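You operate a simulated robot arm through the tools that you are given. There is no shell and no other tool. Be economical: measure what you need, move in short steps, check, and stop when the job is done.

Carry out the task below with a simulated robot arm. There is one attempt and no reset: what you move stays moved.

## Task
Pair each sock on the sock board with its match and slide the clips over.

It is judged by the outcome, as a careful person would: the job done as asked, and still so three seconds after it is handed in. It fails if anything else is knocked over, pushed out of place, dropped, spilled or broken.

## Robot
A 6-joint arm with a two-finger parallel gripper, fixed in place. Base frame: the origin is at the foot of the arm, x ahead of it, y to its left, z up; the work surface is at about z = 863. Units: mm, degrees, N and s.
With the tool pointing down near the work surface it reaches from about 240 to 640 mm from the base axis. Its first joint turns from -66.0 to 66.0 degrees. Payload 2.7 kg.
Tool frame: the origin (TCP) lies between the finger pads and is the grasp point; the fingertips stand 23 mm ahead of it; z points along the fingers, y is the line along which they close. Largest opening 94 mm; finger width 38, thickness 10; the body of the gripper, 54 by 96 mm, starts 39 mm behind the TCP.
Orientation is told as [roll, pitch, yaw] about the base's x, y, z axes, in that order, counted from this pose: with the fingers straight down and closing along the base's y, the tool's x points along the base's -x, its y along +y and its z along -z.

## Interface
- The arm moves only by the tool send_rows. Its argument "steps" is a list of rows, each an object of numbers (a shift or turn left out is 0, a gripper value left out holds the last): "rx", "ry", "rz": the turn, a rotation vector about the tool's x, y, z in degrees; "tx", "ty", "tz": the shift along the tool's x, y, z in cm; "claw": the gripper command, from -1 (fully open) to 1 (shut), values between in proportion. In form: [{"rx": .., "ry": .., "rz": .., "tx": .., "ty": .., "tz": .., "claw": ..}, ...]. A call has 1 to 10 rows; each row shifts and turns the commanded pose from where the row before left it, along the tool's axes as they then stand. Each row takes 0.2 s and may step no farther than 50 mm and 8.6 degrees from the row before; otherwise, or with a gripper value out of range, the whole call is refused. Where a pose cannot be reached the arm comes as near as it can. A force on the tool above 60 N (or 10 N above the force at the start of the call, whichever is more), or a blocked arm, ends the call early, and 0.2 s more pass. The fingers move at their own pace (about 45 mm/s each) and stop on an object; they squeeze with about 32 N. The grip force told is the motor's: it shows also when the fingers shut on nothing. Time passes only in rows, and 0.2 s behind the last, so rows that do not move let the fingers close. The reply holds the time, the measured pose of the TCP, the force on the tool along the base axes, the opening and the grip force, in the units named above and with some noise.
- Cameras (640 x 400 px; columns grow to the right, rows downward): "scene" is fixed at [67.5, -426.2, 1403.3]; the picture's right is [0.83, -0.55, 0.00], its down [-0.32, -0.48, -0.82] and it looks along [0.45, 0.68, -0.57] (base axes); focal length 307 px, centre (320, 200). "wrist" rides on the gripper at [-39, 0, -44] in the tool frame; the picture's right is [0.00, -1.00, 0.00], its down [0.97, 0.00, -0.24] and it looks along [0.24, 0.00, 0.97] (tool axes); focal length 218 px, centre (320, 200). There is no depth. A picture from a camera that has moved, and an enlarged one, comes with that camera's place and axes in the base frame and with its lens.
- capture(camera): a new picture of that camera. The clock stands still meanwhile.
- zoom(camera, box): a new picture of the part [left, top, right, bottom] of that camera's present view, enlarged. The clock stands still meanwhile.
- hand_in(): hands the job in; it is judged then, once.

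Go step by step. Nothing tells you positions but the pictures and the camera data: compare them with the known pose of the tool, close in by small moves and look again before you grip or let go. The budget is 120 turns and 64 pictures, counting those below and the enlarged ones. Unless the task says otherwise, let go and move clear before handing in, and close with one line.

The tools are called after "Call:" by a JSON object that holds its "method" and its "body". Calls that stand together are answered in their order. send_rows: Moves the arm, as the interface text tells. Its arguments: {"type":"object","properties":{"steps":{"type":"array","items":{"type":"object","properties":{"rx":{"type":"number"},"ry":{"type":"number"},"rz":{"type":"number"},"tx":{"type":"number"},"ty":{"type":"number"},"tz":{"type":"number"},"claw":{"type":"number"}}}}},"required":["steps"]} The other tools are called the same way: capture (camera) takes a picture; zoom (camera, box) takes an enlarged picture of a part of a camera's view; hand_in () hands the job in.

At the start:

```text
time: 0.0
tool_pos: [385.2, 25.2, 1223.8]
tcp_rot: [0.0, 0.0, 0.1]
ft_force: [0.2, 0.0, 0.0]
width: 93.9
gripper_force: 0.0
```

scene: 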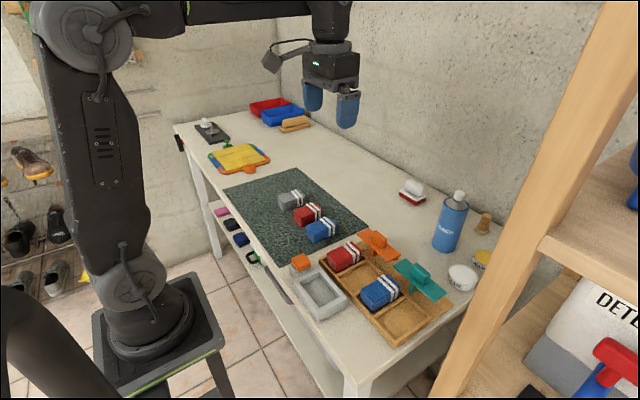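
wrist: 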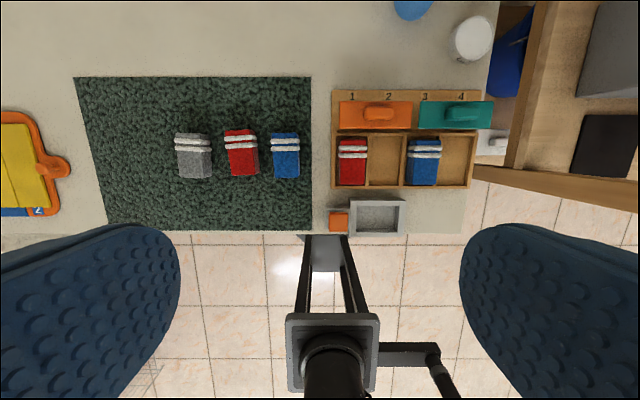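

I see a board with a red sock and a blue sock in compartments 1 and 3, two sliding clips above (orange over 1-2, teal over 3-4), and loose grey, red and blue socks on the mat. I'll look closer first.

Call:
{"method": "zoom", "body": {"camera": "wrist", "box": [300, 70, 500, 240]}}

Call:
{"method": "zoom", "body": {"camera": "scene", "box": [260, 170, 500, 350]}}

Call:
{"method": "zoom", "body": {"camera": "wrist", "box": [150, 100, 320, 210]}}

```text
2.35 times, centred on (400, 155) of wrist
camera zoom: at [423.8, 23.8, 1268.1], right [0.0, -1.0, 0.0], down [-0.97, 0.0, 0.24], along [-0.24, 0.0, -0.97], focal length 514 px, centre (132, 306)
```

zoom: 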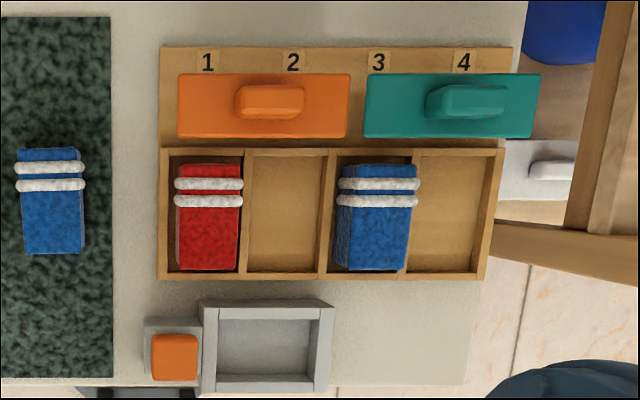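

```text
2.22 times, centred on (380, 260) of scene
camera zoom: at [67.5, -426.2, 1403.3], right [0.83, -0.55, 0.0], down [-0.32, -0.48, -0.82], along [0.45, 0.68, -0.57], focal length 683 px, centre (187, 67)
```

zoom: 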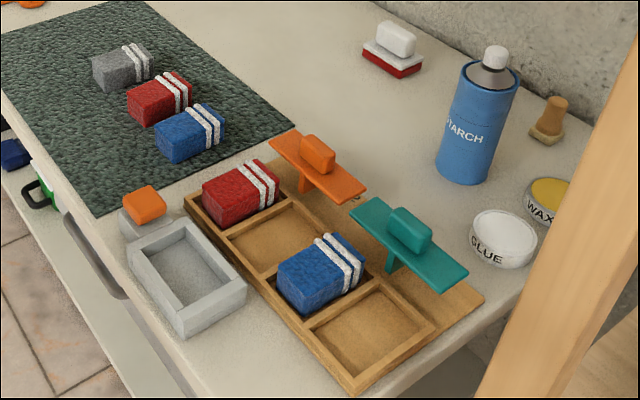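

```text
3.64 times, centred on (235, 155) of wrist
camera zoom: at [423.8, 23.8, 1268.1], right [0.0, -1.0, 0.0], down [-0.97, 0.0, 0.24], along [-0.24, 0.0, -0.97], focal length 794 px, centre (629, 364)
```

zoom: 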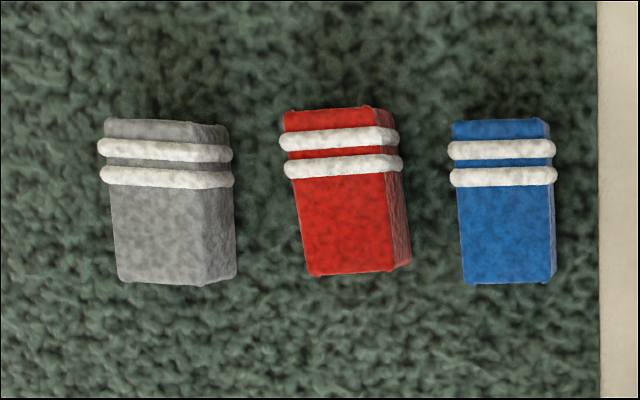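

The red sock on the mat is at about (414,154) and the blue at about (409,80), each roughly 41×75×30 mm. The empty compartments are 2 and 4, so red goes in 2 and blue in 4, and the clips then slide toward the base over the pairs. I'll hover over the red sock.

Call:
{"method": "send_rows", "body": {"steps": [{"tx": -0.26, "ty": 2.58, "tz": 4.2, "claw": -1}, {"tx": -0.26, "ty": 2.58, "tz": 4.2}, {"tx": -0.26, "ty": 2.58, "tz": 4.2}, {"tx": -0.26, "ty": 2.58, "tz": 4.2}, {"tx": -0.26, "ty": 2.58, "tz": 4.2}, {}]}}

Call:
{"method": "capture", "body": {"camera": "wrist"}}

Call:
{"method": "capture", "body": {"camera": "scene"}}

```text
time: 1.4
tool_pos: [396.2, 154.4, 1013.1]
tcp_rot: [0.0, -0.1, 0.0]
ft_force: [0.2, 0.5, 0.7]
width: 93.9
gripper_force: 0.0
```

```text
58 pictures are left
camera wrist: at [435.6, 153.1, 1057.9], right [0.0, -1.0, 0.0], down [-0.97, 0.0, 0.24], along [-0.24, 0.0, -0.97], focal length 218 px, centre (320, 200)
```

wrist: 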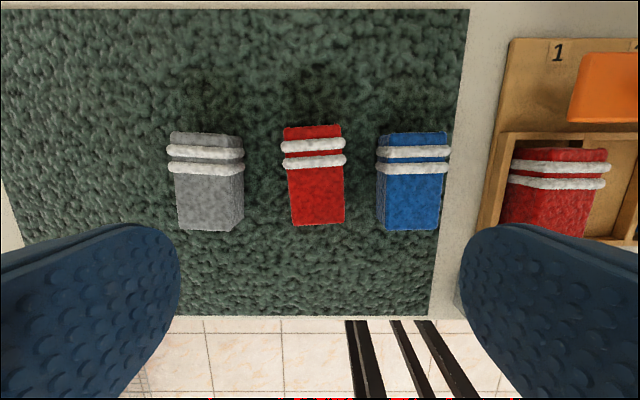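

```text
57 pictures are left
```

scene: 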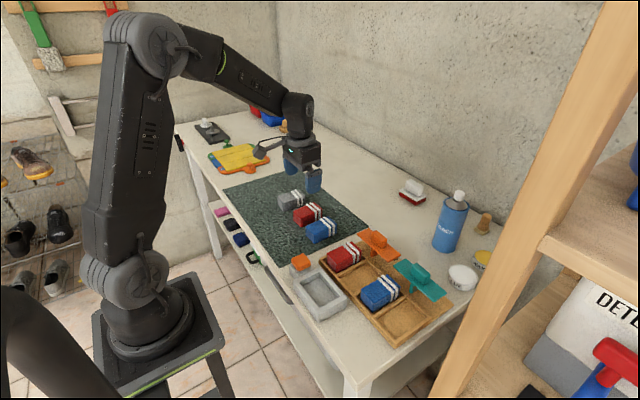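

The red sock's top centre is at about (416,157), its top is near z 895, and it is turned about 2.7°. I'll narrow the claw so it clears its neighbours, then lower to z≈902.

Call:
{"method": "send_rows", "body": {"steps": [{"tx": -0.25, "ty": 0.16, "rz": -2.7, "claw": -0.36}, {"tz": 2.2}, {"tz": 2.2}, {"tz": 2.2}, {}]}}

Call:
{"method": "capture", "body": {"camera": "wrist"}}

Call:
{"method": "zoom", "body": {"camera": "scene", "box": [250, 130, 390, 260]}}

```text
time: 2.6
tool_pos: [401.1, 156.1, 947.8]
tcp_rot: [0.1, -0.1, 2.7]
ft_force: [-0.2, 0.5, -0.5]
width: 63.9
gripper_force: 0.0
```

```text
56 pictures are left
camera wrist: at [439.4, 156.3, 992.1], right [0.05, -1.0, 0.0], down [-0.97, -0.05, 0.24], along [-0.24, -0.01, -0.97], focal length 218 px, centre (320, 200)
```

wrist: 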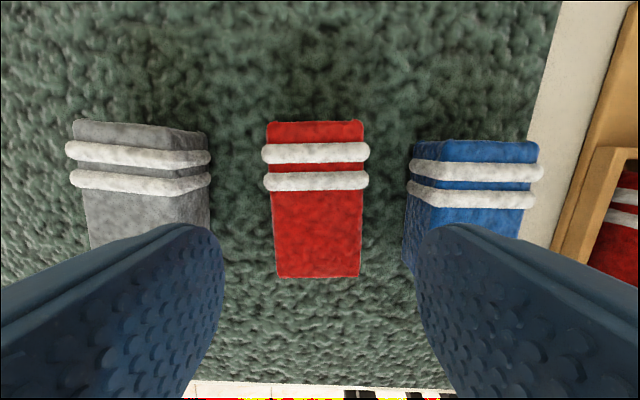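

```text
3.08 times, centred on (320, 195) of scene
camera zoom: at [67.5, -426.2, 1403.3], right [0.83, -0.55, 0.0], down [-0.32, -0.48, -0.82], along [0.45, 0.68, -0.57], focal length 946 px, centre (320, 215)
```

zoom: 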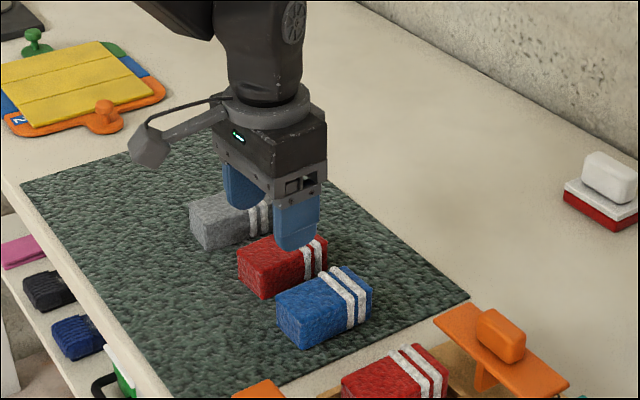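

The alignment is good, and the sock runs from x≈376 to 450 with its top at about 895. I'll shift back 4 mm to stay clear of the bands, lower, and grip.

Call:
{"method": "send_rows", "body": {"steps": [{"tx": 0.4, "tz": 1.5}, {"tz": 1.6}, {"tz": 1.5}, {}, {"claw": 0.4}, {}, {}, {}]}}

Call:
{"method": "capture", "body": {"camera": "wrist"}}

```text
time: 4.4
tool_pos: [397.4, 155.7, 902.2]
tcp_rot: [0.0, 0.0, 2.7]
ft_force: [0.6, 0.1, 0.1]
width: 42.8
gripper_force: 31.7
```

```text
54 pictures are left
camera wrist: at [435.9, 156.7, 946.2], right [0.05, -1.0, 0.0], down [-0.97, -0.05, 0.24], along [-0.24, -0.01, -0.97], focal length 218 px, centre (320, 200)
```

wrist: 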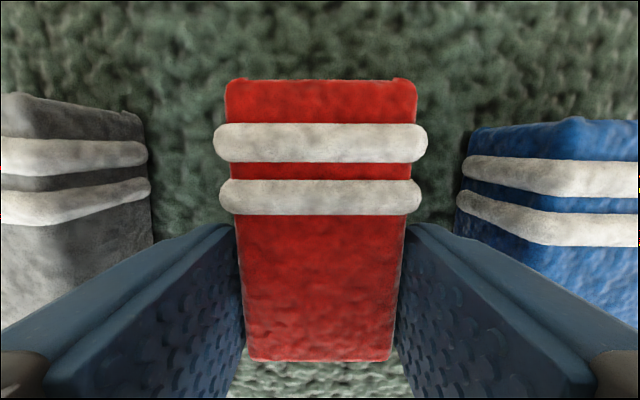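

The red sock is gripped. I'll lift it and carry it to hover over compartment 2 at about (398,-94).

Call:
{"method": "send_rows", "body": {"steps": [{"tz": -2}, {"tz": -3}, {"tz": -3}, {"rz": 2.7}, {"tx": 0.3, "ty": -4.2}, {"tx": 0.3, "ty": -4.2}, {"tx": 0.3, "ty": -4.2}, {"tx": 0.3, "ty": -4.2}, {"tx": 0.2, "ty": -4.2}, {"ty": -4.0}]}}

Call:
{"method": "capture", "body": {"camera": "wrist"}}

Call:
{"method": "zoom", "body": {"camera": "scene", "box": [260, 180, 480, 350]}}

```text
time: 6.6
tool_pos: [383.5, -95.0, 981.1]
tcp_rot: [0.0, -0.1, 0.1]
ft_force: [-0.3, -0.5, 0.3]
width: 43.1
gripper_force: 32.8
```

```text
53 pictures are left
camera wrist: at [420.4, -96.1, 1025.2], right [0.0, -1.0, 0.0], down [-0.97, 0.0, 0.24], along [-0.24, 0.0, -0.97], focal length 218 px, centre (320, 200)
```

wrist: 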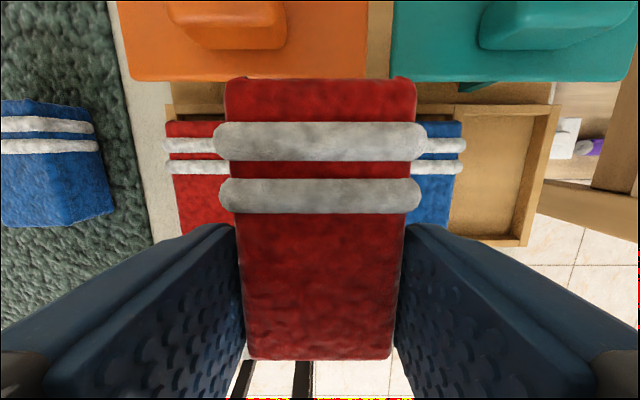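

```text
2.35 times, centred on (370, 265) of scene
camera zoom: at [67.5, -426.2, 1403.3], right [0.83, -0.55, 0.0], down [-0.32, -0.48, -0.82], along [0.45, 0.68, -0.57], focal length 723 px, centre (202, 47)
```

zoom: 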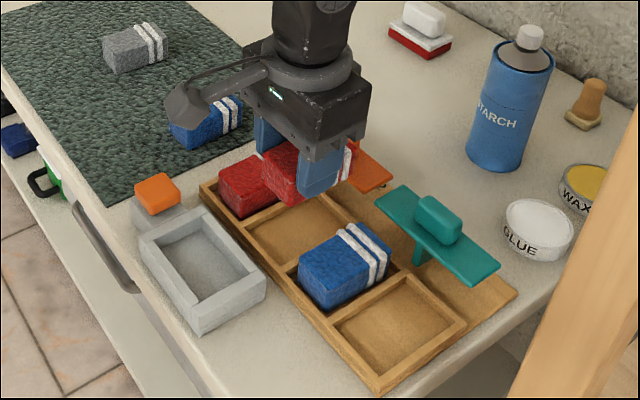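

Tray compartments come out centred at y≈-30, -92, -153 and -214, x≈398, with wall tops near z 876. I'll shift 3 mm and descend gently until the sock seats.

Call:
{"method": "send_rows", "body": {"steps": [{"ty": 0.3, "tz": 2}, {"tz": 2}, {"tz": 1.5}, {"tz": 1}, {}]}}

Call:
{"method": "zoom", "body": {"camera": "scene", "box": [290, 210, 430, 320]}}

Call:
{"method": "capture", "body": {"camera": "wrist"}}

```text
time: 7.8
tool_pos: [382.7, -90.2, 915.5]
tcp_rot: [0.1, 0.0, 0.1]
ft_force: [-0.4, -0.5, 0.8]
width: 43.0
gripper_force: 32.3
```

```text
3.64 times, centred on (360, 265) of scene
camera zoom: at [67.5, -426.2, 1403.3], right [0.83, -0.55, 0.0], down [-0.32, -0.48, -0.82], along [0.45, 0.68, -0.57], focal length 1118 px, centre (174, -36)
```

zoom: 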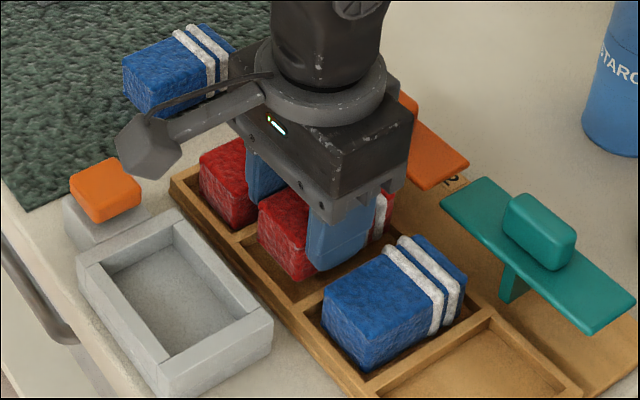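

```text
50 pictures are left
camera wrist: at [421.0, -91.1, 960.6], right [0.0, -1.0, 0.0], down [-0.97, 0.0, 0.24], along [-0.24, 0.0, -0.97], focal length 218 px, centre (320, 200)
```

wrist: 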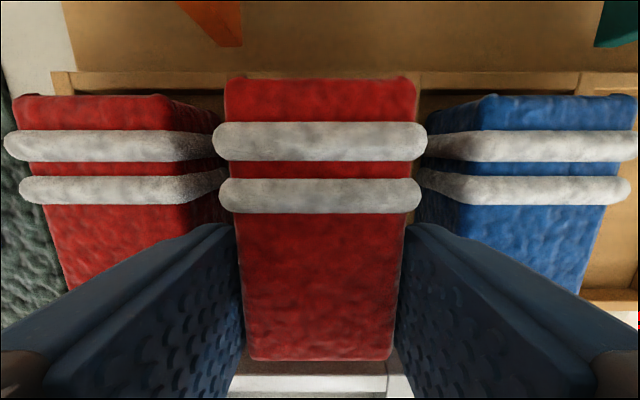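

The held sock sits evenly between its neighbours. I'll lower it slowly to the floor.

Call:
{"method": "send_rows", "body": {"steps": [{"tz": 0.3}, {"tz": 0.3}, {"tz": 0.2}, {}]}}

```text
time: 8.8
tool_pos: [381.6, -90.4, 907.7]
tcp_rot: [0.0, 0.0, 0.0]
ft_force: [-0.7, 0.6, 0.3]
width: 43.1
gripper_force: 32.2
```

Call:
{"method": "send_rows", "body": {"steps": [{"tz": 0.15}, {"tz": 0.15}, {}]}}

Call:
{"method": "zoom", "body": {"camera": "scene", "box": [290, 210, 430, 320]}}

```text
time: 9.6
tool_pos: [382.2, -90.5, 905.2]
tcp_rot: [-0.1, 0.0, 0.1]
ft_force: [0.4, 0.2, -0.7]
width: 43.1
gripper_force: 31.6
```

```text
3.64 times, centred on (360, 265) of scene
camera zoom: at [67.5, -426.2, 1403.3], right [0.83, -0.55, 0.0], down [-0.32, -0.48, -0.82], along [0.45, 0.68, -0.57], focal length 1118 px, centre (174, -36)
```

zoom: 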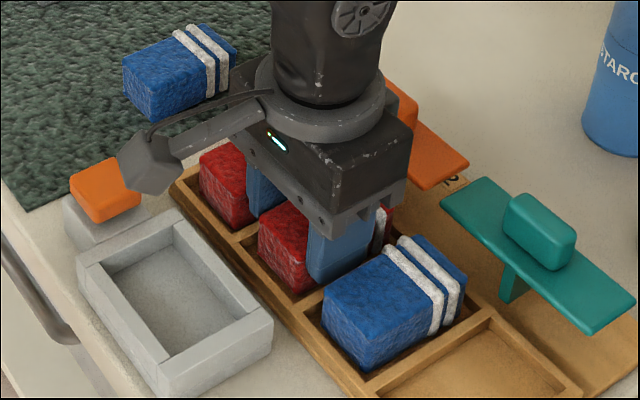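

There is no contact yet, so I'll go a little further.

Call:
{"method": "send_rows", "body": {"steps": [{"tz": 0.15}, {"tz": 0.15}, {}]}}

```text
time: 10.4
tool_pos: [383.8, -91.5, 903.6]
tcp_rot: [0.0, -0.2, 0.1]
ft_force: [-5.3, 6.0, 23.1]
width: 42.9
gripper_force: 31.8
```

The sock has touched down, with a 23 N upward force. I'll ease off and open slightly.

Call:
{"method": "send_rows", "body": {"steps": [{"tz": -0.15}, {"claw": -0.1}, {}, {}, {"tz": -1}, {"tz": -2}, {"tz": -4}, {}]}}

Call:
{"method": "capture", "body": {"camera": "wrist"}}

```text
time: 12.2
tool_pos: [384.2, -91.0, 976.1]
tcp_rot: [0.0, 0.0, 0.1]
ft_force: [-0.1, -0.8, 0.4]
width: 51.6
gripper_force: 0.0
```

```text
48 pictures are left
camera wrist: at [422.1, -92.8, 1020.3], right [0.0, -1.0, 0.0], down [-0.97, 0.0, 0.24], along [-0.24, 0.0, -0.97], focal length 218 px, centre (320, 200)
```

wrist: 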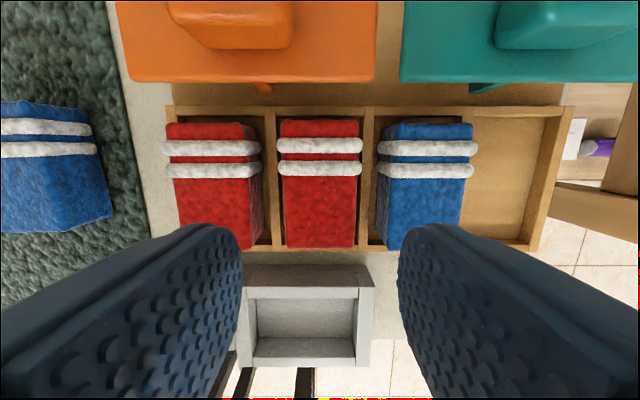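

The red sock sits in compartment 2. Next I'll hover over the blue sock.

Call:
{"method": "send_rows", "body": {"steps": [{"tx": -0.2, "ty": 4.3}, {"tx": -0.2, "ty": 4.3}, {"tx": -0.2, "ty": 4.3}, {"tx": -0.2, "ty": 4.3, "claw": -0.36}, {"tz": 2.5}, {}]}}

Call:
{"method": "capture", "body": {"camera": "wrist"}}

```text
time: 13.6
tool_pos: [391.1, 78.1, 949.3]
tcp_rot: [0.0, -0.1, -0.1]
ft_force: [-0.6, 0.4, 0.8]
width: 63.9
gripper_force: 0.1
```

```text
47 pictures are left
camera wrist: at [430.1, 78.8, 993.0], right [0.0, -1.0, 0.0], down [-0.97, 0.0, 0.24], along [-0.24, 0.0, -0.97], focal length 218 px, centre (320, 200)
```

wrist: 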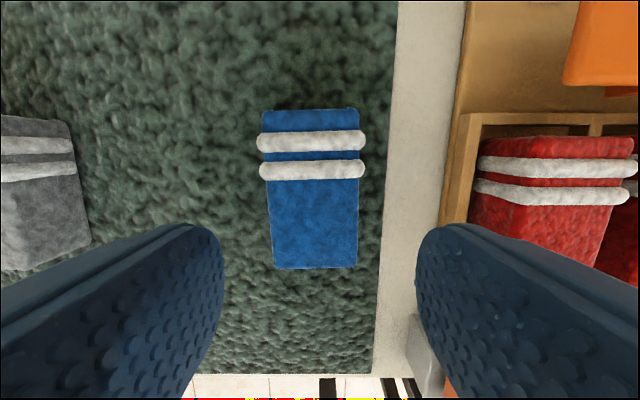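

The blue sock is centred at about (408,82) and turned about 1.3°. I'll correct for that, lower and grip.

Call:
{"method": "send_rows", "body": {"steps": [{"tx": -0.15, "ty": 0.36, "rz": -1.3}, {"tz": 1.6}, {"tz": 1.6}, {"tz": 1.5}, {}, {"claw": 0.4}, {}, {}, {}]}}

Call:
{"method": "capture", "body": {"camera": "wrist"}}

```text
time: 15.6
tool_pos: [393.1, 82.8, 901.0]
tcp_rot: [-0.1, 0.0, 1.3]
ft_force: [-0.4, 0.0, 0.4]
width: 43.1
gripper_force: 31.9
```

```text
46 pictures are left
camera wrist: at [431.6, 83.7, 946.0], right [0.02, -1.0, 0.0], down [-0.97, -0.02, 0.24], along [-0.24, -0.01, -0.97], focal length 218 px, centre (320, 200)
```

wrist: 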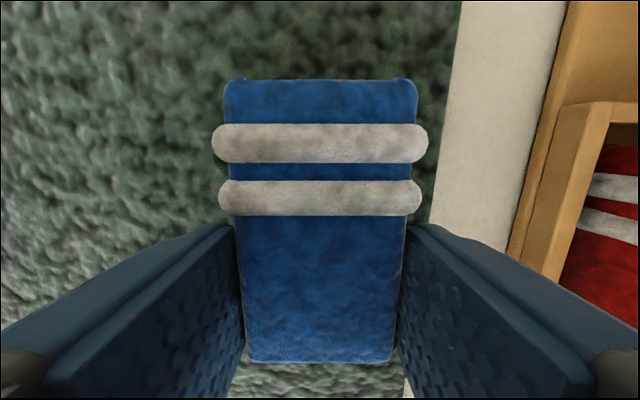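

Same grip as before. I'll lift and carry it to compartment 4.

Call:
{"method": "send_rows", "body": {"steps": [{"tz": -3}, {"tz": -4, "rz": 1.3}, {"tz": -1}, {"tx": 0.2, "ty": -4.25}, {"tx": 0.2, "ty": -4.25}, {"tx": 0.2, "ty": -4.25}, {"tx": 0.2, "ty": -4.25}, {"tx": 0.2, "ty": -4.25}, {"ty": -4.25}, {"ty": -4.25}]}}

Call:
{"method": "capture", "body": {"camera": "wrist"}}

```text
time: 17.8
tool_pos: [383.0, -215.2, 984.0]
tcp_rot: [0.0, -0.1, 0.2]
ft_force: [-0.5, 0.4, -0.4]
width: 42.9
gripper_force: 32.2
```

```text
45 pictures are left
camera wrist: at [421.5, -216.2, 1028.6], right [0.0, -1.0, 0.0], down [-0.97, 0.0, 0.24], along [-0.24, 0.0, -0.97], focal length 218 px, centre (320, 200)
```

wrist: 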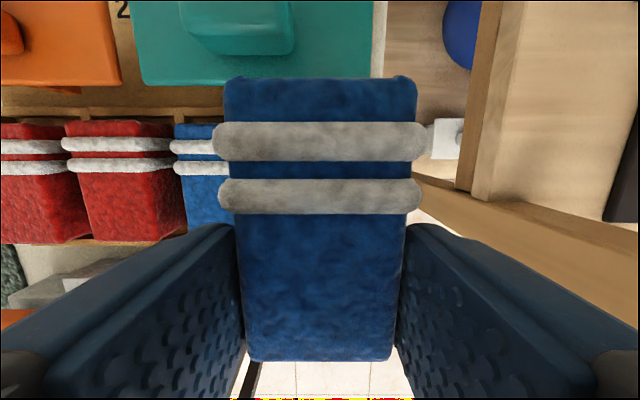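

Before lowering I'll check clearance to the shelf unit on the right.

Call:
{"method": "capture", "body": {"camera": "scene"}}

```text
44 pictures are left
```

scene: 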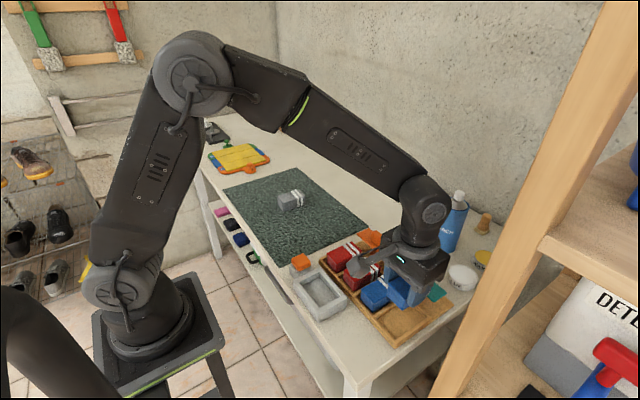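

The shelf edge works out at y≈-320, leaving more than 50 mm, so I'll lower the sock.

Call:
{"method": "send_rows", "body": {"steps": [{"tz": 2}, {"tz": 2}, {"tz": 1.5}, {"tz": 1.2}, {}]}}

Call:
{"method": "capture", "body": {"camera": "wrist"}}

Call:
{"method": "zoom", "body": {"camera": "scene", "box": [330, 230, 470, 350]}}

```text
time: 19.0
tool_pos: [382.1, -212.7, 913.4]
tcp_rot: [0.0, -0.1, 0.0]
ft_force: [-0.7, -0.1, -0.5]
width: 42.9
gripper_force: 32.1
```

```text
43 pictures are left
camera wrist: at [421.1, -213.8, 958.3], right [0.0, -1.0, 0.0], down [-0.97, 0.0, 0.24], along [-0.24, 0.0, -0.97], focal length 218 px, centre (320, 200)
```

wrist: 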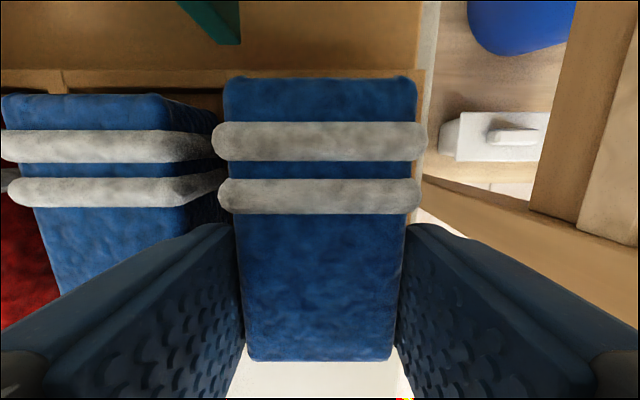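

```text
3.33 times, centred on (400, 290) of scene
camera zoom: at [67.5, -426.2, 1403.3], right [0.83, -0.55, 0.0], down [-0.32, -0.48, -0.82], along [0.45, 0.68, -0.57], focal length 1025 px, centre (53, -100)
```

zoom: 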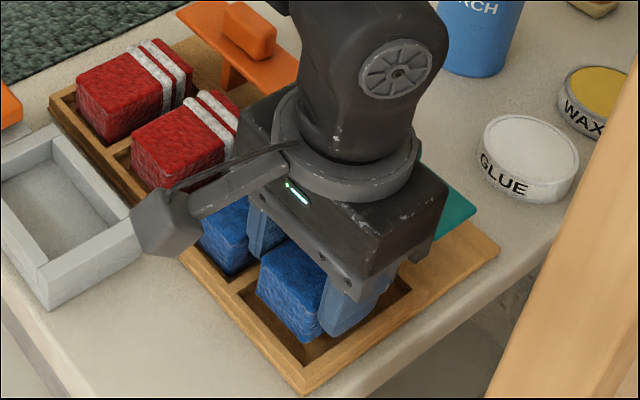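

Centred in compartment 4. I'll seat it and release.

Call:
{"method": "send_rows", "body": {"steps": [{"tz": 0.4}, {"tz": 0.3}, {"tz": 0.15}, {"tz": 0.1}, {}]}}

```text
time: 20.2
tool_pos: [383.0, -213.3, 904.5]
tcp_rot: [0.0, 0.0, 0.1]
ft_force: [0.4, 0.1, 0.1]
width: 42.7
gripper_force: 32.4
```

Call:
{"method": "send_rows", "body": {"steps": [{"tz": 0.1}, {"tz": 0.1}, {}]}}

```text
time: 21.0
tool_pos: [382.1, -214.0, 903.9]
tcp_rot: [0.1, -0.1, 0.0]
ft_force: [-5.6, 1.9, 13.3]
width: 43.0
gripper_force: 31.8
```

It has touched down. I'll release it and rise, then look at the clips.

Call:
{"method": "send_rows", "body": {"steps": [{"tz": -0.1}, {"claw": -0.1}, {}, {}, {"tz": -1}, {"tz": -2}, {"tz": -4}, {"tz": -4}, {"ty": 4, "tz": -2}, {"ty": 4, "tz": -2}]}}

Call:
{"method": "capture", "body": {"camera": "wrist"}}

Call:
{"method": "zoom", "body": {"camera": "scene", "box": [320, 210, 480, 350]}}

```text
time: 23.2
tool_pos: [382.0, -133.1, 1054.9]
tcp_rot: [0.0, 0.0, 0.0]
ft_force: [-1.3, 0.9, -0.1]
width: 51.6
gripper_force: 0.0
```

```text
41 pictures are left
camera wrist: at [420.3, -133.3, 1099.4], right [0.0, -1.0, 0.0], down [-0.97, 0.0, 0.24], along [-0.24, 0.0, -0.97], focal length 218 px, centre (320, 200)
```

wrist: 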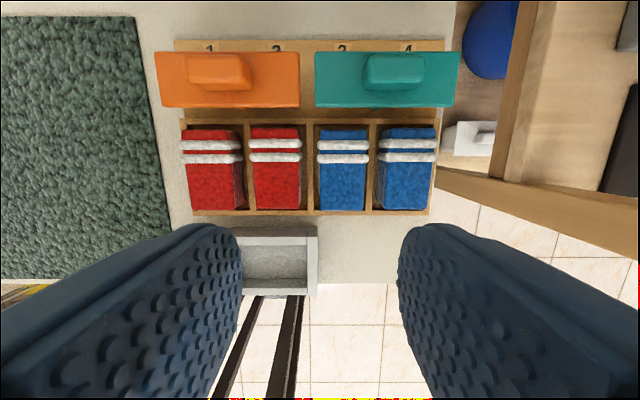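

```text
2.86 times, centred on (400, 280) of scene
camera zoom: at [67.4, -426.2, 1403.3], right [0.83, -0.55, 0.0], down [-0.32, -0.48, -0.82], along [0.45, 0.68, -0.57], focal length 878 px, centre (91, -29)
```

zoom: 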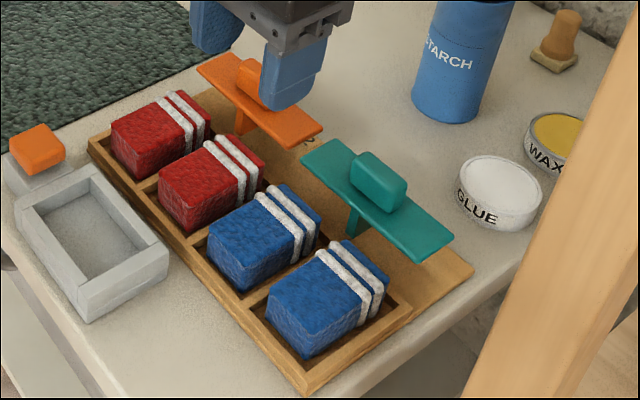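

Both pairs are placed. Now I need to understand the clip mechanism, so I'll look closely at the clips.

Call:
{"method": "zoom", "body": {"camera": "wrist", "box": [145, 30, 305, 130]}}

Call:
{"method": "zoom", "body": {"camera": "scene", "box": [370, 235, 460, 310]}}

```text
4.00 times, centred on (225, 80) of wrist
camera zoom: at [420.3, -133.3, 1099.4], right [0.0, -1.0, 0.0], down [-0.97, 0.0, 0.24], along [-0.24, 0.0, -0.97], focal length 873 px, centre (700, 680)
```

zoom: 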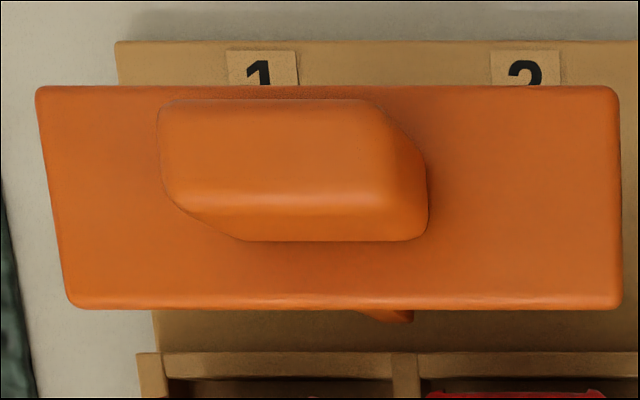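

```text
5.33 times, centred on (415, 272) of scene
camera zoom: at [67.4, -426.2, 1403.3], right [0.83, -0.55, 0.0], down [-0.32, -0.48, -0.82], along [0.45, 0.68, -0.57], focal length 1640 px, centre (-187, -187)
```

zoom: 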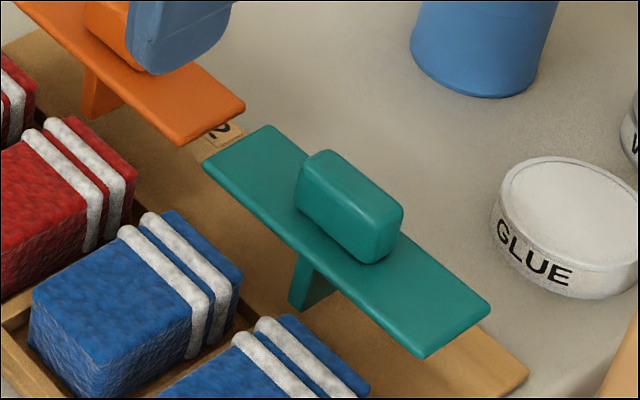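

Each clip is a plate on a thin blade post, lined up with the divider between its pair, with a knob whose top is at about (471, y, 932). Orange is at y≈-61 and teal at y≈-185. They should slide toward -x over the socks, so I'll hover over the orange knob.

Call:
{"method": "send_rows", "body": {"steps": [{"tx": -3, "ty": 2.4, "tz": 1.4, "claw": -0.36}, {"tx": -3, "ty": 2.4, "tz": 1.4}, {"tx": -2.9, "ty": 2.35, "tz": 1.4}, {"tz": 2}, {}]}}

Call:
{"method": "capture", "body": {"camera": "wrist"}}

Call:
{"method": "zoom", "body": {"camera": "scene", "box": [320, 190, 460, 310]}}

```text
time: 24.4
tool_pos: [473.6, -62.5, 992.9]
tcp_rot: [0.0, 0.0, 0.0]
ft_force: [1.0, -0.1, 0.1]
width: 63.8
gripper_force: 0.0
```

```text
37 pictures are left
camera wrist: at [511.5, -62.8, 1038.1], right [0.0, -1.0, 0.0], down [-0.97, 0.0, 0.24], along [-0.24, 0.0, -0.97], focal length 218 px, centre (320, 200)
```

wrist: 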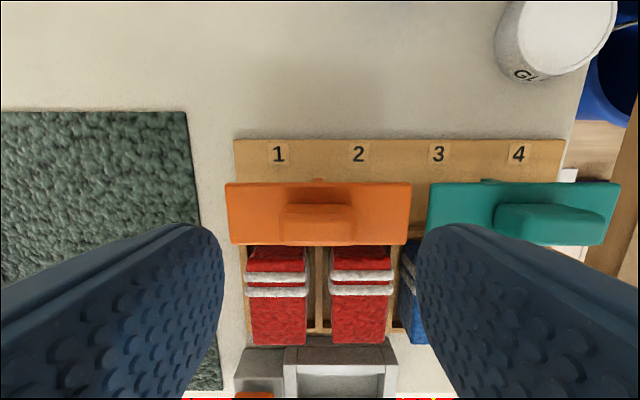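

```text
3.33 times, centred on (390, 250) of scene
camera zoom: at [67.5, -426.2, 1403.3], right [0.83, -0.55, 0.0], down [-0.32, -0.48, -0.82], along [0.45, 0.68, -0.57], focal length 1025 px, centre (87, 33)
```

zoom: 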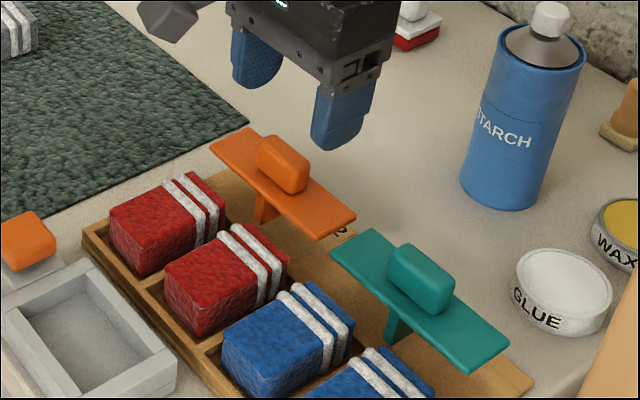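

The knob is aligned under the gripper. I'll lower to z≈940, just above the plate, and close on the knob.

Call:
{"method": "send_rows", "body": {"steps": [{"tx": 0.2, "ty": 0.1, "tz": 2}, {"tz": 1.8}, {"tz": 1.4}, {}, {"claw": 0.4}, {}, {}, {}]}}

Call:
{"method": "zoom", "body": {"camera": "scene", "box": [320, 190, 460, 310]}}

```text
time: 26.2
tool_pos: [470.9, -60.3, 941.4]
tcp_rot: [-0.1, -0.1, 0.0]
ft_force: [-0.6, 2.1, -2.4]
width: 39.7
gripper_force: 45.2
```

```text
3.33 times, centred on (390, 250) of scene
camera zoom: at [67.5, -426.1, 1403.3], right [0.83, -0.55, 0.0], down [-0.32, -0.48, -0.82], along [0.45, 0.68, -0.57], focal length 1025 px, centre (87, 33)
```

zoom: 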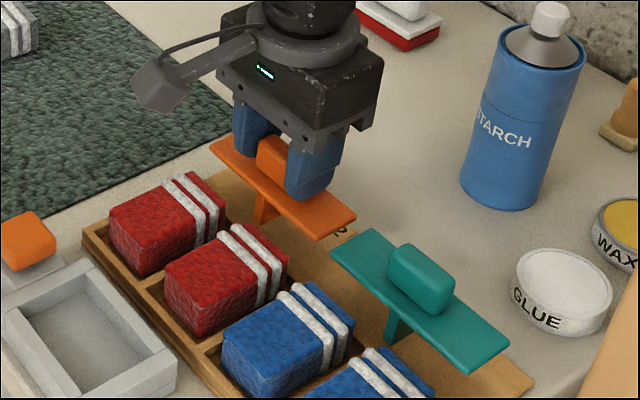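

The knob is gripped at 40 mm wide. I'll slide it 10 mm toward the base and check the force.

Call:
{"method": "send_rows", "body": {"steps": [{"tx": 0.3}, {"tx": 0.3}, {"tx": 0.4}, {}]}}

Call:
{"method": "zoom", "body": {"camera": "scene", "box": [320, 190, 460, 310]}}

```text
time: 27.2
tool_pos: [460.1, -60.7, 940.5]
tcp_rot: [0.0, -0.1, -0.1]
ft_force: [0.7, 6.9, 6.0]
width: 39.7
gripper_force: 44.5
```

```text
3.33 times, centred on (390, 250) of scene
camera zoom: at [67.4, -426.0, 1403.4], right [0.83, -0.55, 0.0], down [-0.32, -0.48, -0.82], along [0.45, 0.68, -0.57], focal length 1025 px, centre (87, 33)
```

zoom: 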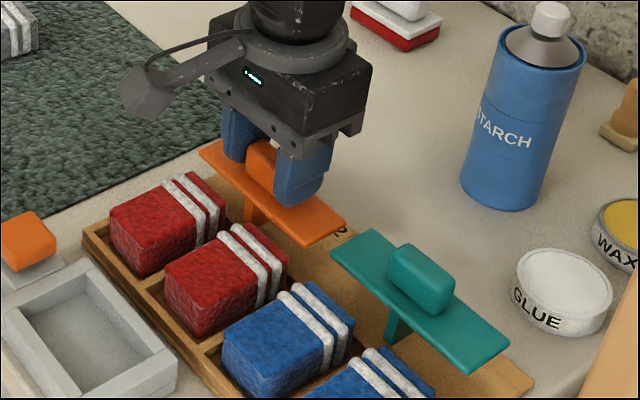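

It slides freely. I'll continue.

Call:
{"method": "send_rows", "body": {"steps": [{"tx": 0.4}, {"tx": 0.4}, {"tx": 0.4}, {}]}}

Call:
{"method": "zoom", "body": {"camera": "scene", "box": [320, 190, 460, 310]}}

```text
time: 28.2
tool_pos: [449.0, -61.2, 940.2]
tcp_rot: [0.0, 0.0, 0.0]
ft_force: [0.4, 12.2, 6.7]
width: 39.7
gripper_force: 44.9
```

```text
3.33 times, centred on (390, 250) of scene
camera zoom: at [67.4, -425.8, 1403.4], right [0.83, -0.55, 0.0], down [-0.32, -0.48, -0.82], along [0.45, 0.68, -0.57], focal length 1025 px, centre (87, 33)
```

zoom: 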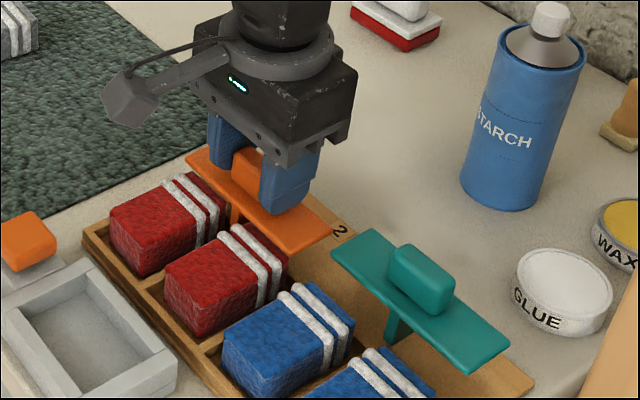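

It's still sliding, though a slight sideways load is building, so I'll nudge +y and continue.

Call:
{"method": "send_rows", "body": {"steps": [{"tx": 0.4, "ty": 0.1}, {"tx": 0.4}, {"tx": 0.4}, {}]}}

Call:
{"method": "zoom", "body": {"camera": "scene", "box": [320, 190, 460, 310]}}

```text
time: 29.2
tool_pos: [435.6, -61.0, 940.3]
tcp_rot: [-0.1, -0.1, 0.0]
ft_force: [0.1, -7.9, 4.5]
width: 39.6
gripper_force: 45.6
```

```text
3.33 times, centred on (390, 250) of scene
camera zoom: at [67.4, -426.3, 1403.3], right [0.83, -0.55, 0.0], down [-0.32, -0.48, -0.82], along [0.45, 0.68, -0.57], focal length 1025 px, centre (87, 33)
```

zoom: 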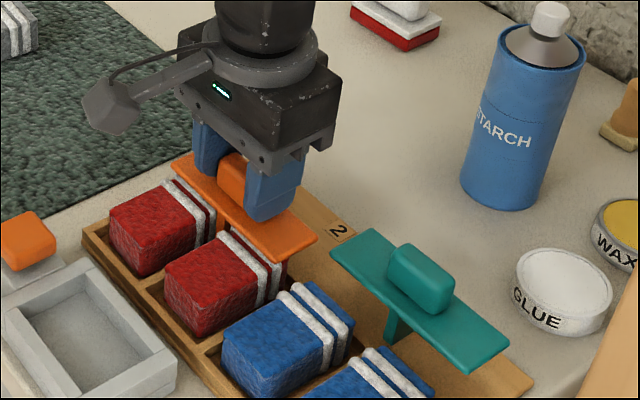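

Call:
{"method": "send_rows", "body": {"steps": [{"tx": 0.4}, {"tx": 0.4}, {"tx": 0.4}, {}]}}

Call:
{"method": "zoom", "body": {"camera": "scene", "box": [320, 190, 460, 310]}}

```text
time: 30.2
tool_pos: [424.2, -59.7, 941.9]
tcp_rot: [0.0, -0.1, -0.1]
ft_force: [-1.1, -18.2, 4.5]
width: 39.6
gripper_force: 45.2
```

```text
3.33 times, centred on (390, 250) of scene
camera zoom: at [67.4, -426.6, 1403.2], right [0.83, -0.55, 0.0], down [-0.32, -0.48, -0.82], along [0.45, 0.68, -0.57], focal length 1025 px, centre (87, 33)
```

zoom: 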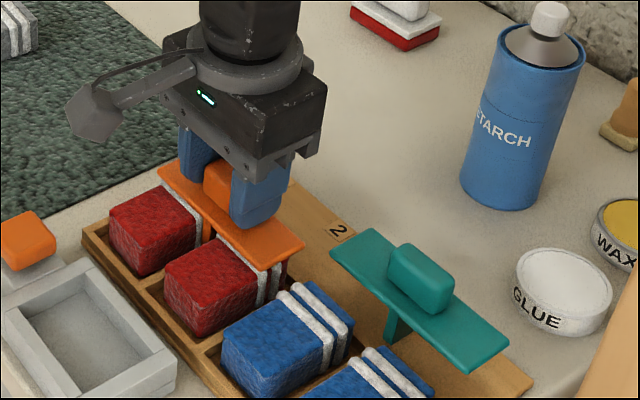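

Call:
{"method": "send_rows", "body": {"steps": [{"tx": 0.3, "ty": -0.1}, {"tx": 0.3}, {"tx": 0.3}, {}]}}

Call:
{"method": "capture", "body": {"camera": "wrist"}}

```text
time: 31.2
tool_pos: [414.6, -59.9, 940.8]
tcp_rot: [0.0, -0.2, 0.1]
ft_force: [-0.2, -4.6, 22.9]
width: 39.8
gripper_force: 45.0
```

```text
30 pictures are left
camera wrist: at [452.9, -61.8, 985.4], right [0.0, -1.0, 0.0], down [-0.97, 0.0, 0.24], along [-0.24, 0.0, -0.97], focal length 218 px, centre (320, 200)
```

wrist: 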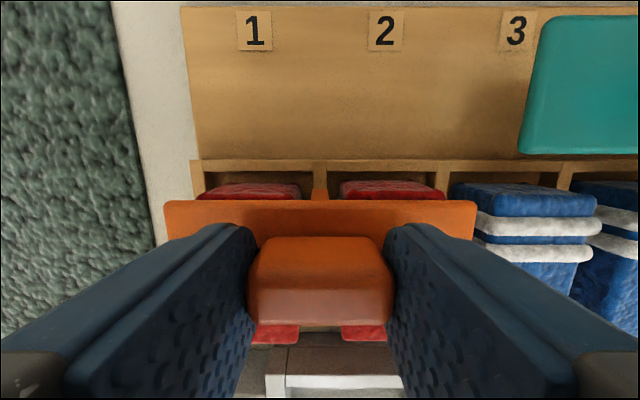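

The plate now covers the bands. There's a slight upward load, so I'll ease up 1 mm and keep going in search of an end stop.

Call:
{"method": "send_rows", "body": {"steps": [{"tx": 0.2, "tz": -0.1}, {"tx": 0.3}, {"tx": 0.3}, {}]}}

Call:
{"method": "zoom", "body": {"camera": "scene", "box": [310, 190, 450, 310]}}

```text
time: 32.2
tool_pos: [406.4, -60.7, 940.7]
tcp_rot: [0.0, 0.0, 0.1]
ft_force: [0.8, -5.8, -1.2]
width: 39.7
gripper_force: 45.3
```

```text
3.33 times, centred on (380, 250) of scene
camera zoom: at [67.5, -426.4, 1403.3], right [0.83, -0.55, 0.0], down [-0.32, -0.48, -0.82], along [0.45, 0.68, -0.57], focal length 1025 px, centre (120, 33)
```

zoom: 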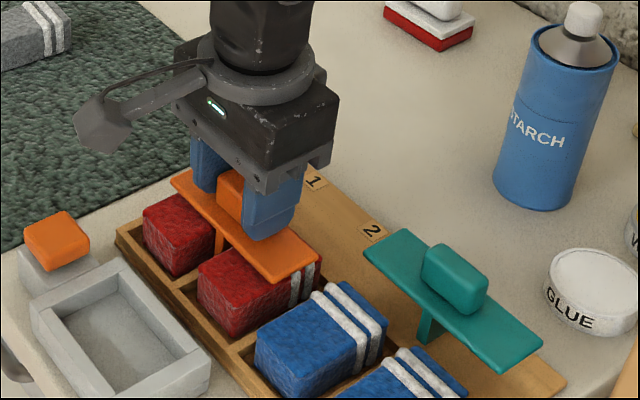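

Call:
{"method": "send_rows", "body": {"steps": [{"tx": 0.3}, {"tx": 0.3}, {"tx": 0.3}, {}]}}

```text
time: 33.2
tool_pos: [399.2, -61.1, 941.8]
tcp_rot: [0.1, -0.3, 0.1]
ft_force: [24.6, -0.5, -21.4]
width: 40.0
gripper_force: 45.1
```

There's firm resistance at x≈399, centred over the socks, so this is the end stop. I'll release and rise.

Call:
{"method": "send_rows", "body": {"steps": [{"tx": -0.1, "tz": 0.1}, {"claw": -0.36}, {}, {}, {"tz": -1.5}, {"tz": -3}, {"tz": -3}, {}]}}

Call:
{"method": "capture", "body": {"camera": "wrist"}}

Call:
{"method": "zoom", "body": {"camera": "scene", "box": [310, 190, 470, 330]}}

```text
time: 35.0
tool_pos: [399.0, -62.4, 1014.9]
tcp_rot: [0.0, -0.1, 0.0]
ft_force: [-0.4, -0.2, -1.0]
width: 64.0
gripper_force: 0.1
```

```text
28 pictures are left
camera wrist: at [437.2, -62.9, 1060.6], right [0.0, -1.0, 0.0], down [-0.97, 0.0, 0.24], along [-0.24, 0.0, -0.97], focal length 218 px, centre (320, 200)
```

wrist: 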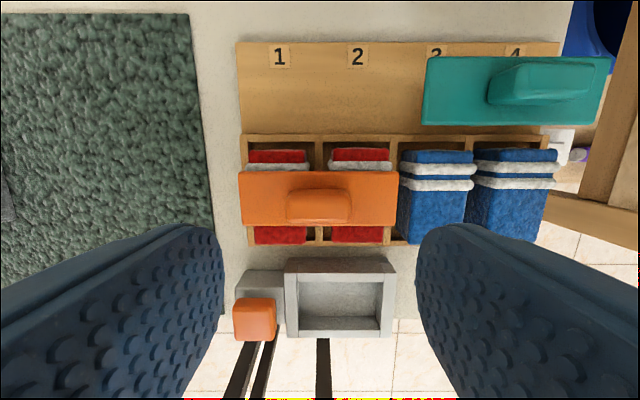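

```text
2.86 times, centred on (390, 260) of scene
camera zoom: at [67.5, -426.2, 1403.3], right [0.83, -0.55, 0.0], down [-0.32, -0.48, -0.82], along [0.45, 0.68, -0.57], focal length 878 px, centre (120, 29)
```

zoom: 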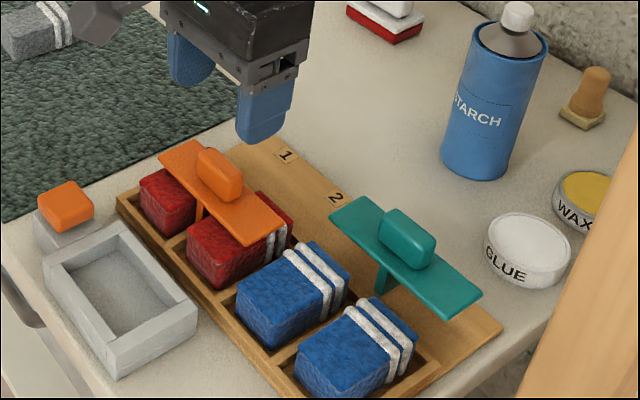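

The orange clip is in place over the red pair. Next is the teal clip, so I'll hover over its knob.

Call:
{"method": "send_rows", "body": {"steps": [{"tx": -2.4, "ty": -4.1}, {"tx": -2.4, "ty": -4.1}, {"tx": -2.4, "ty": -4.1}, {"tz": 2}, {}]}}

Call:
{"method": "capture", "body": {"camera": "wrist"}}

```text
time: 36.2
tool_pos: [470.2, -186.0, 995.0]
tcp_rot: [0.0, 0.0, 0.0]
ft_force: [-0.2, 0.0, 0.3]
width: 64.1
gripper_force: 0.0
```

```text
26 pictures are left
camera wrist: at [508.7, -186.6, 1040.0], right [0.0, -1.0, 0.0], down [-0.97, 0.0, 0.24], along [-0.24, 0.0, -0.97], focal length 218 px, centre (320, 200)
```

wrist: 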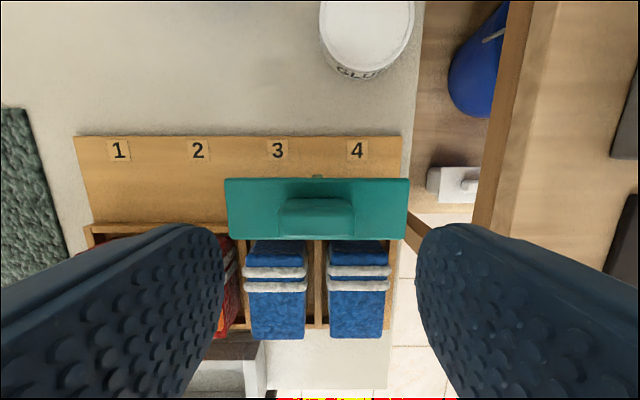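

Call:
{"method": "send_rows", "body": {"steps": [{"ty": 0.13, "tz": 2}, {"tz": 2}, {"tz": 1.4}, {}, {"claw": 0.4}, {}, {}, {}]}}

Call:
{"method": "zoom", "body": {"camera": "scene", "box": [330, 210, 490, 350]}}

```text
time: 38.0
tool_pos: [470.6, -184.5, 940.1]
tcp_rot: [0.0, 0.0, 0.0]
ft_force: [-0.3, -11.6, -5.0]
width: 39.6
gripper_force: 45.0
```

```text
2.86 times, centred on (410, 280) of scene
camera zoom: at [67.5, -426.5, 1403.2], right [0.83, -0.55, 0.0], down [-0.32, -0.48, -0.82], along [0.45, 0.68, -0.57], focal length 878 px, centre (63, -29)
```

zoom: 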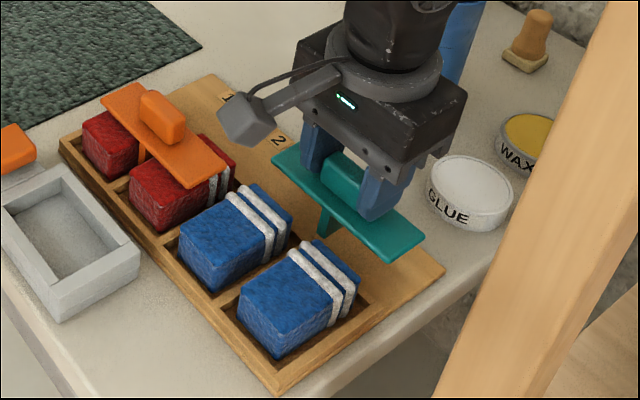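

The teal knob is gripped. I'll slide it toward the base in short steps.

Call:
{"method": "send_rows", "body": {"steps": [{"tx": 0.4, "ty": -0.05}, {"tx": 0.4}, {"tx": 0.4}, {"tx": 0.4}, {}]}}

```text
time: 39.2
tool_pos: [454.7, -184.4, 940.7]
tcp_rot: [0.1, -0.1, 0.0]
ft_force: [0.2, -12.6, -14.7]
width: 39.6
gripper_force: 45.0
```

Call:
{"method": "send_rows", "body": {"steps": [{"tx": 0.4, "ty": -0.05, "tz": 0.05}, {"tx": 0.4}, {"tx": 0.4}, {"tx": 0.4}, {}]}}

```text
time: 40.4
tool_pos: [437.4, -184.0, 941.4]
tcp_rot: [0.0, 0.0, 0.0]
ft_force: [0.4, -8.8, -3.4]
width: 39.9
gripper_force: 44.9
```

Call:
{"method": "send_rows", "body": {"steps": [{"tx": 0.4}, {"tx": 0.4}, {"tx": 0.4}, {"tx": 0.4}, {}]}}

Call:
{"method": "zoom", "body": {"camera": "scene", "box": [330, 210, 490, 350]}}

```text
time: 41.6
tool_pos: [421.8, -184.6, 940.6]
tcp_rot: [0.0, -0.2, 0.0]
ft_force: [-0.1, -7.4, -6.5]
width: 39.6
gripper_force: 45.0
```

```text
2.86 times, centred on (410, 280) of scene
camera zoom: at [67.5, -426.4, 1403.2], right [0.83, -0.55, 0.0], down [-0.32, -0.48, -0.82], along [0.45, 0.68, -0.57], focal length 878 px, centre (63, -29)
```

zoom: 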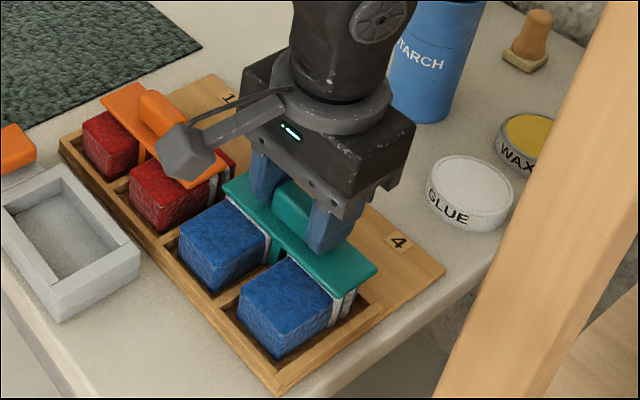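

It's sliding well, so I'll continue to the stop.

Call:
{"method": "send_rows", "body": {"steps": [{"tx": 0.4}, {"tx": 0.4}, {"tx": 0.4}, {"tx": 0.4}, {}]}}

```text
time: 42.8
tool_pos: [406.3, -183.6, 940.8]
tcp_rot: [0.1, -0.1, -0.1]
ft_force: [0.4, -3.5, -3.5]
width: 39.8
gripper_force: 45.3
```

Call:
{"method": "send_rows", "body": {"steps": [{"tx": 0.3}, {"tx": 0.3}, {"tx": 0.2}, {}]}}

```text
time: 43.8
tool_pos: [399.7, -183.9, 941.2]
tcp_rot: [-0.1, -0.3, 0.1]
ft_force: [14.3, -3.4, -0.5]
width: 39.8
gripper_force: 44.7
```

It has reached the stop, the same as orange. I'll release and move clear.

Call:
{"method": "send_rows", "body": {"steps": [{"tx": -0.05}, {"claw": -0.36}, {}, {}, {"tz": -1.5}, {"tz": -3}, {"tz": -4}, {"tz": -4, "ty": 2}, {"tz": -3, "ty": 3.5}, {"ty": 4}]}}

Call:
{"method": "capture", "body": {"camera": "wrist"}}

Call:
{"method": "capture", "body": {"camera": "scene"}}

```text
time: 46.0
tool_pos: [399.3, -88.4, 1094.4]
tcp_rot: [0.1, 0.1, -0.1]
ft_force: [0.0, 0.2, -0.4]
width: 63.9
gripper_force: 0.1
```

```text
23 pictures are left
camera wrist: at [438.1, -89.5, 1140.4], right [0.0, -1.0, 0.0], down [-0.97, 0.0, 0.24], along [-0.24, 0.0, -0.97], focal length 218 px, centre (320, 200)
```

wrist: 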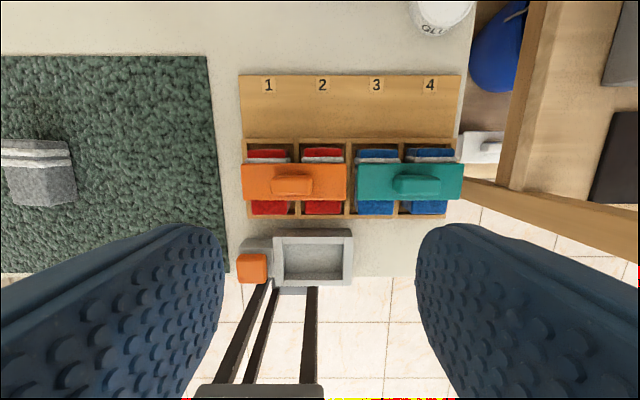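

```text
22 pictures are left
```

scene: 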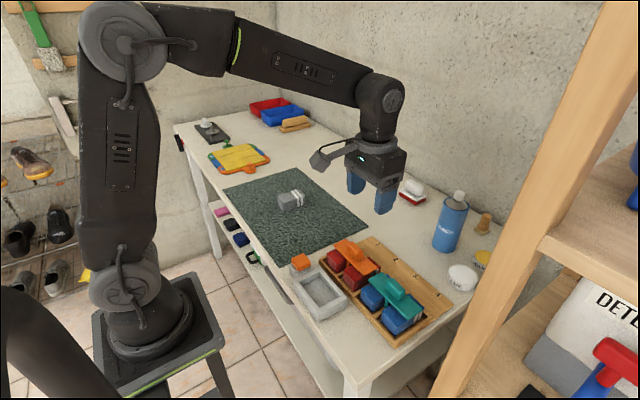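

Both pairs are seated and both clips sit over them. The grey sock has no match and stays on the mat, and nothing else was moved. I'm handing in.

Call:
{"method": "hand_in", "body": {}}

```text
The job is handed in.
```

The red and blue socks are each paired with their match on the sock board, both clips are slid over to their stops, and the job is handed in.
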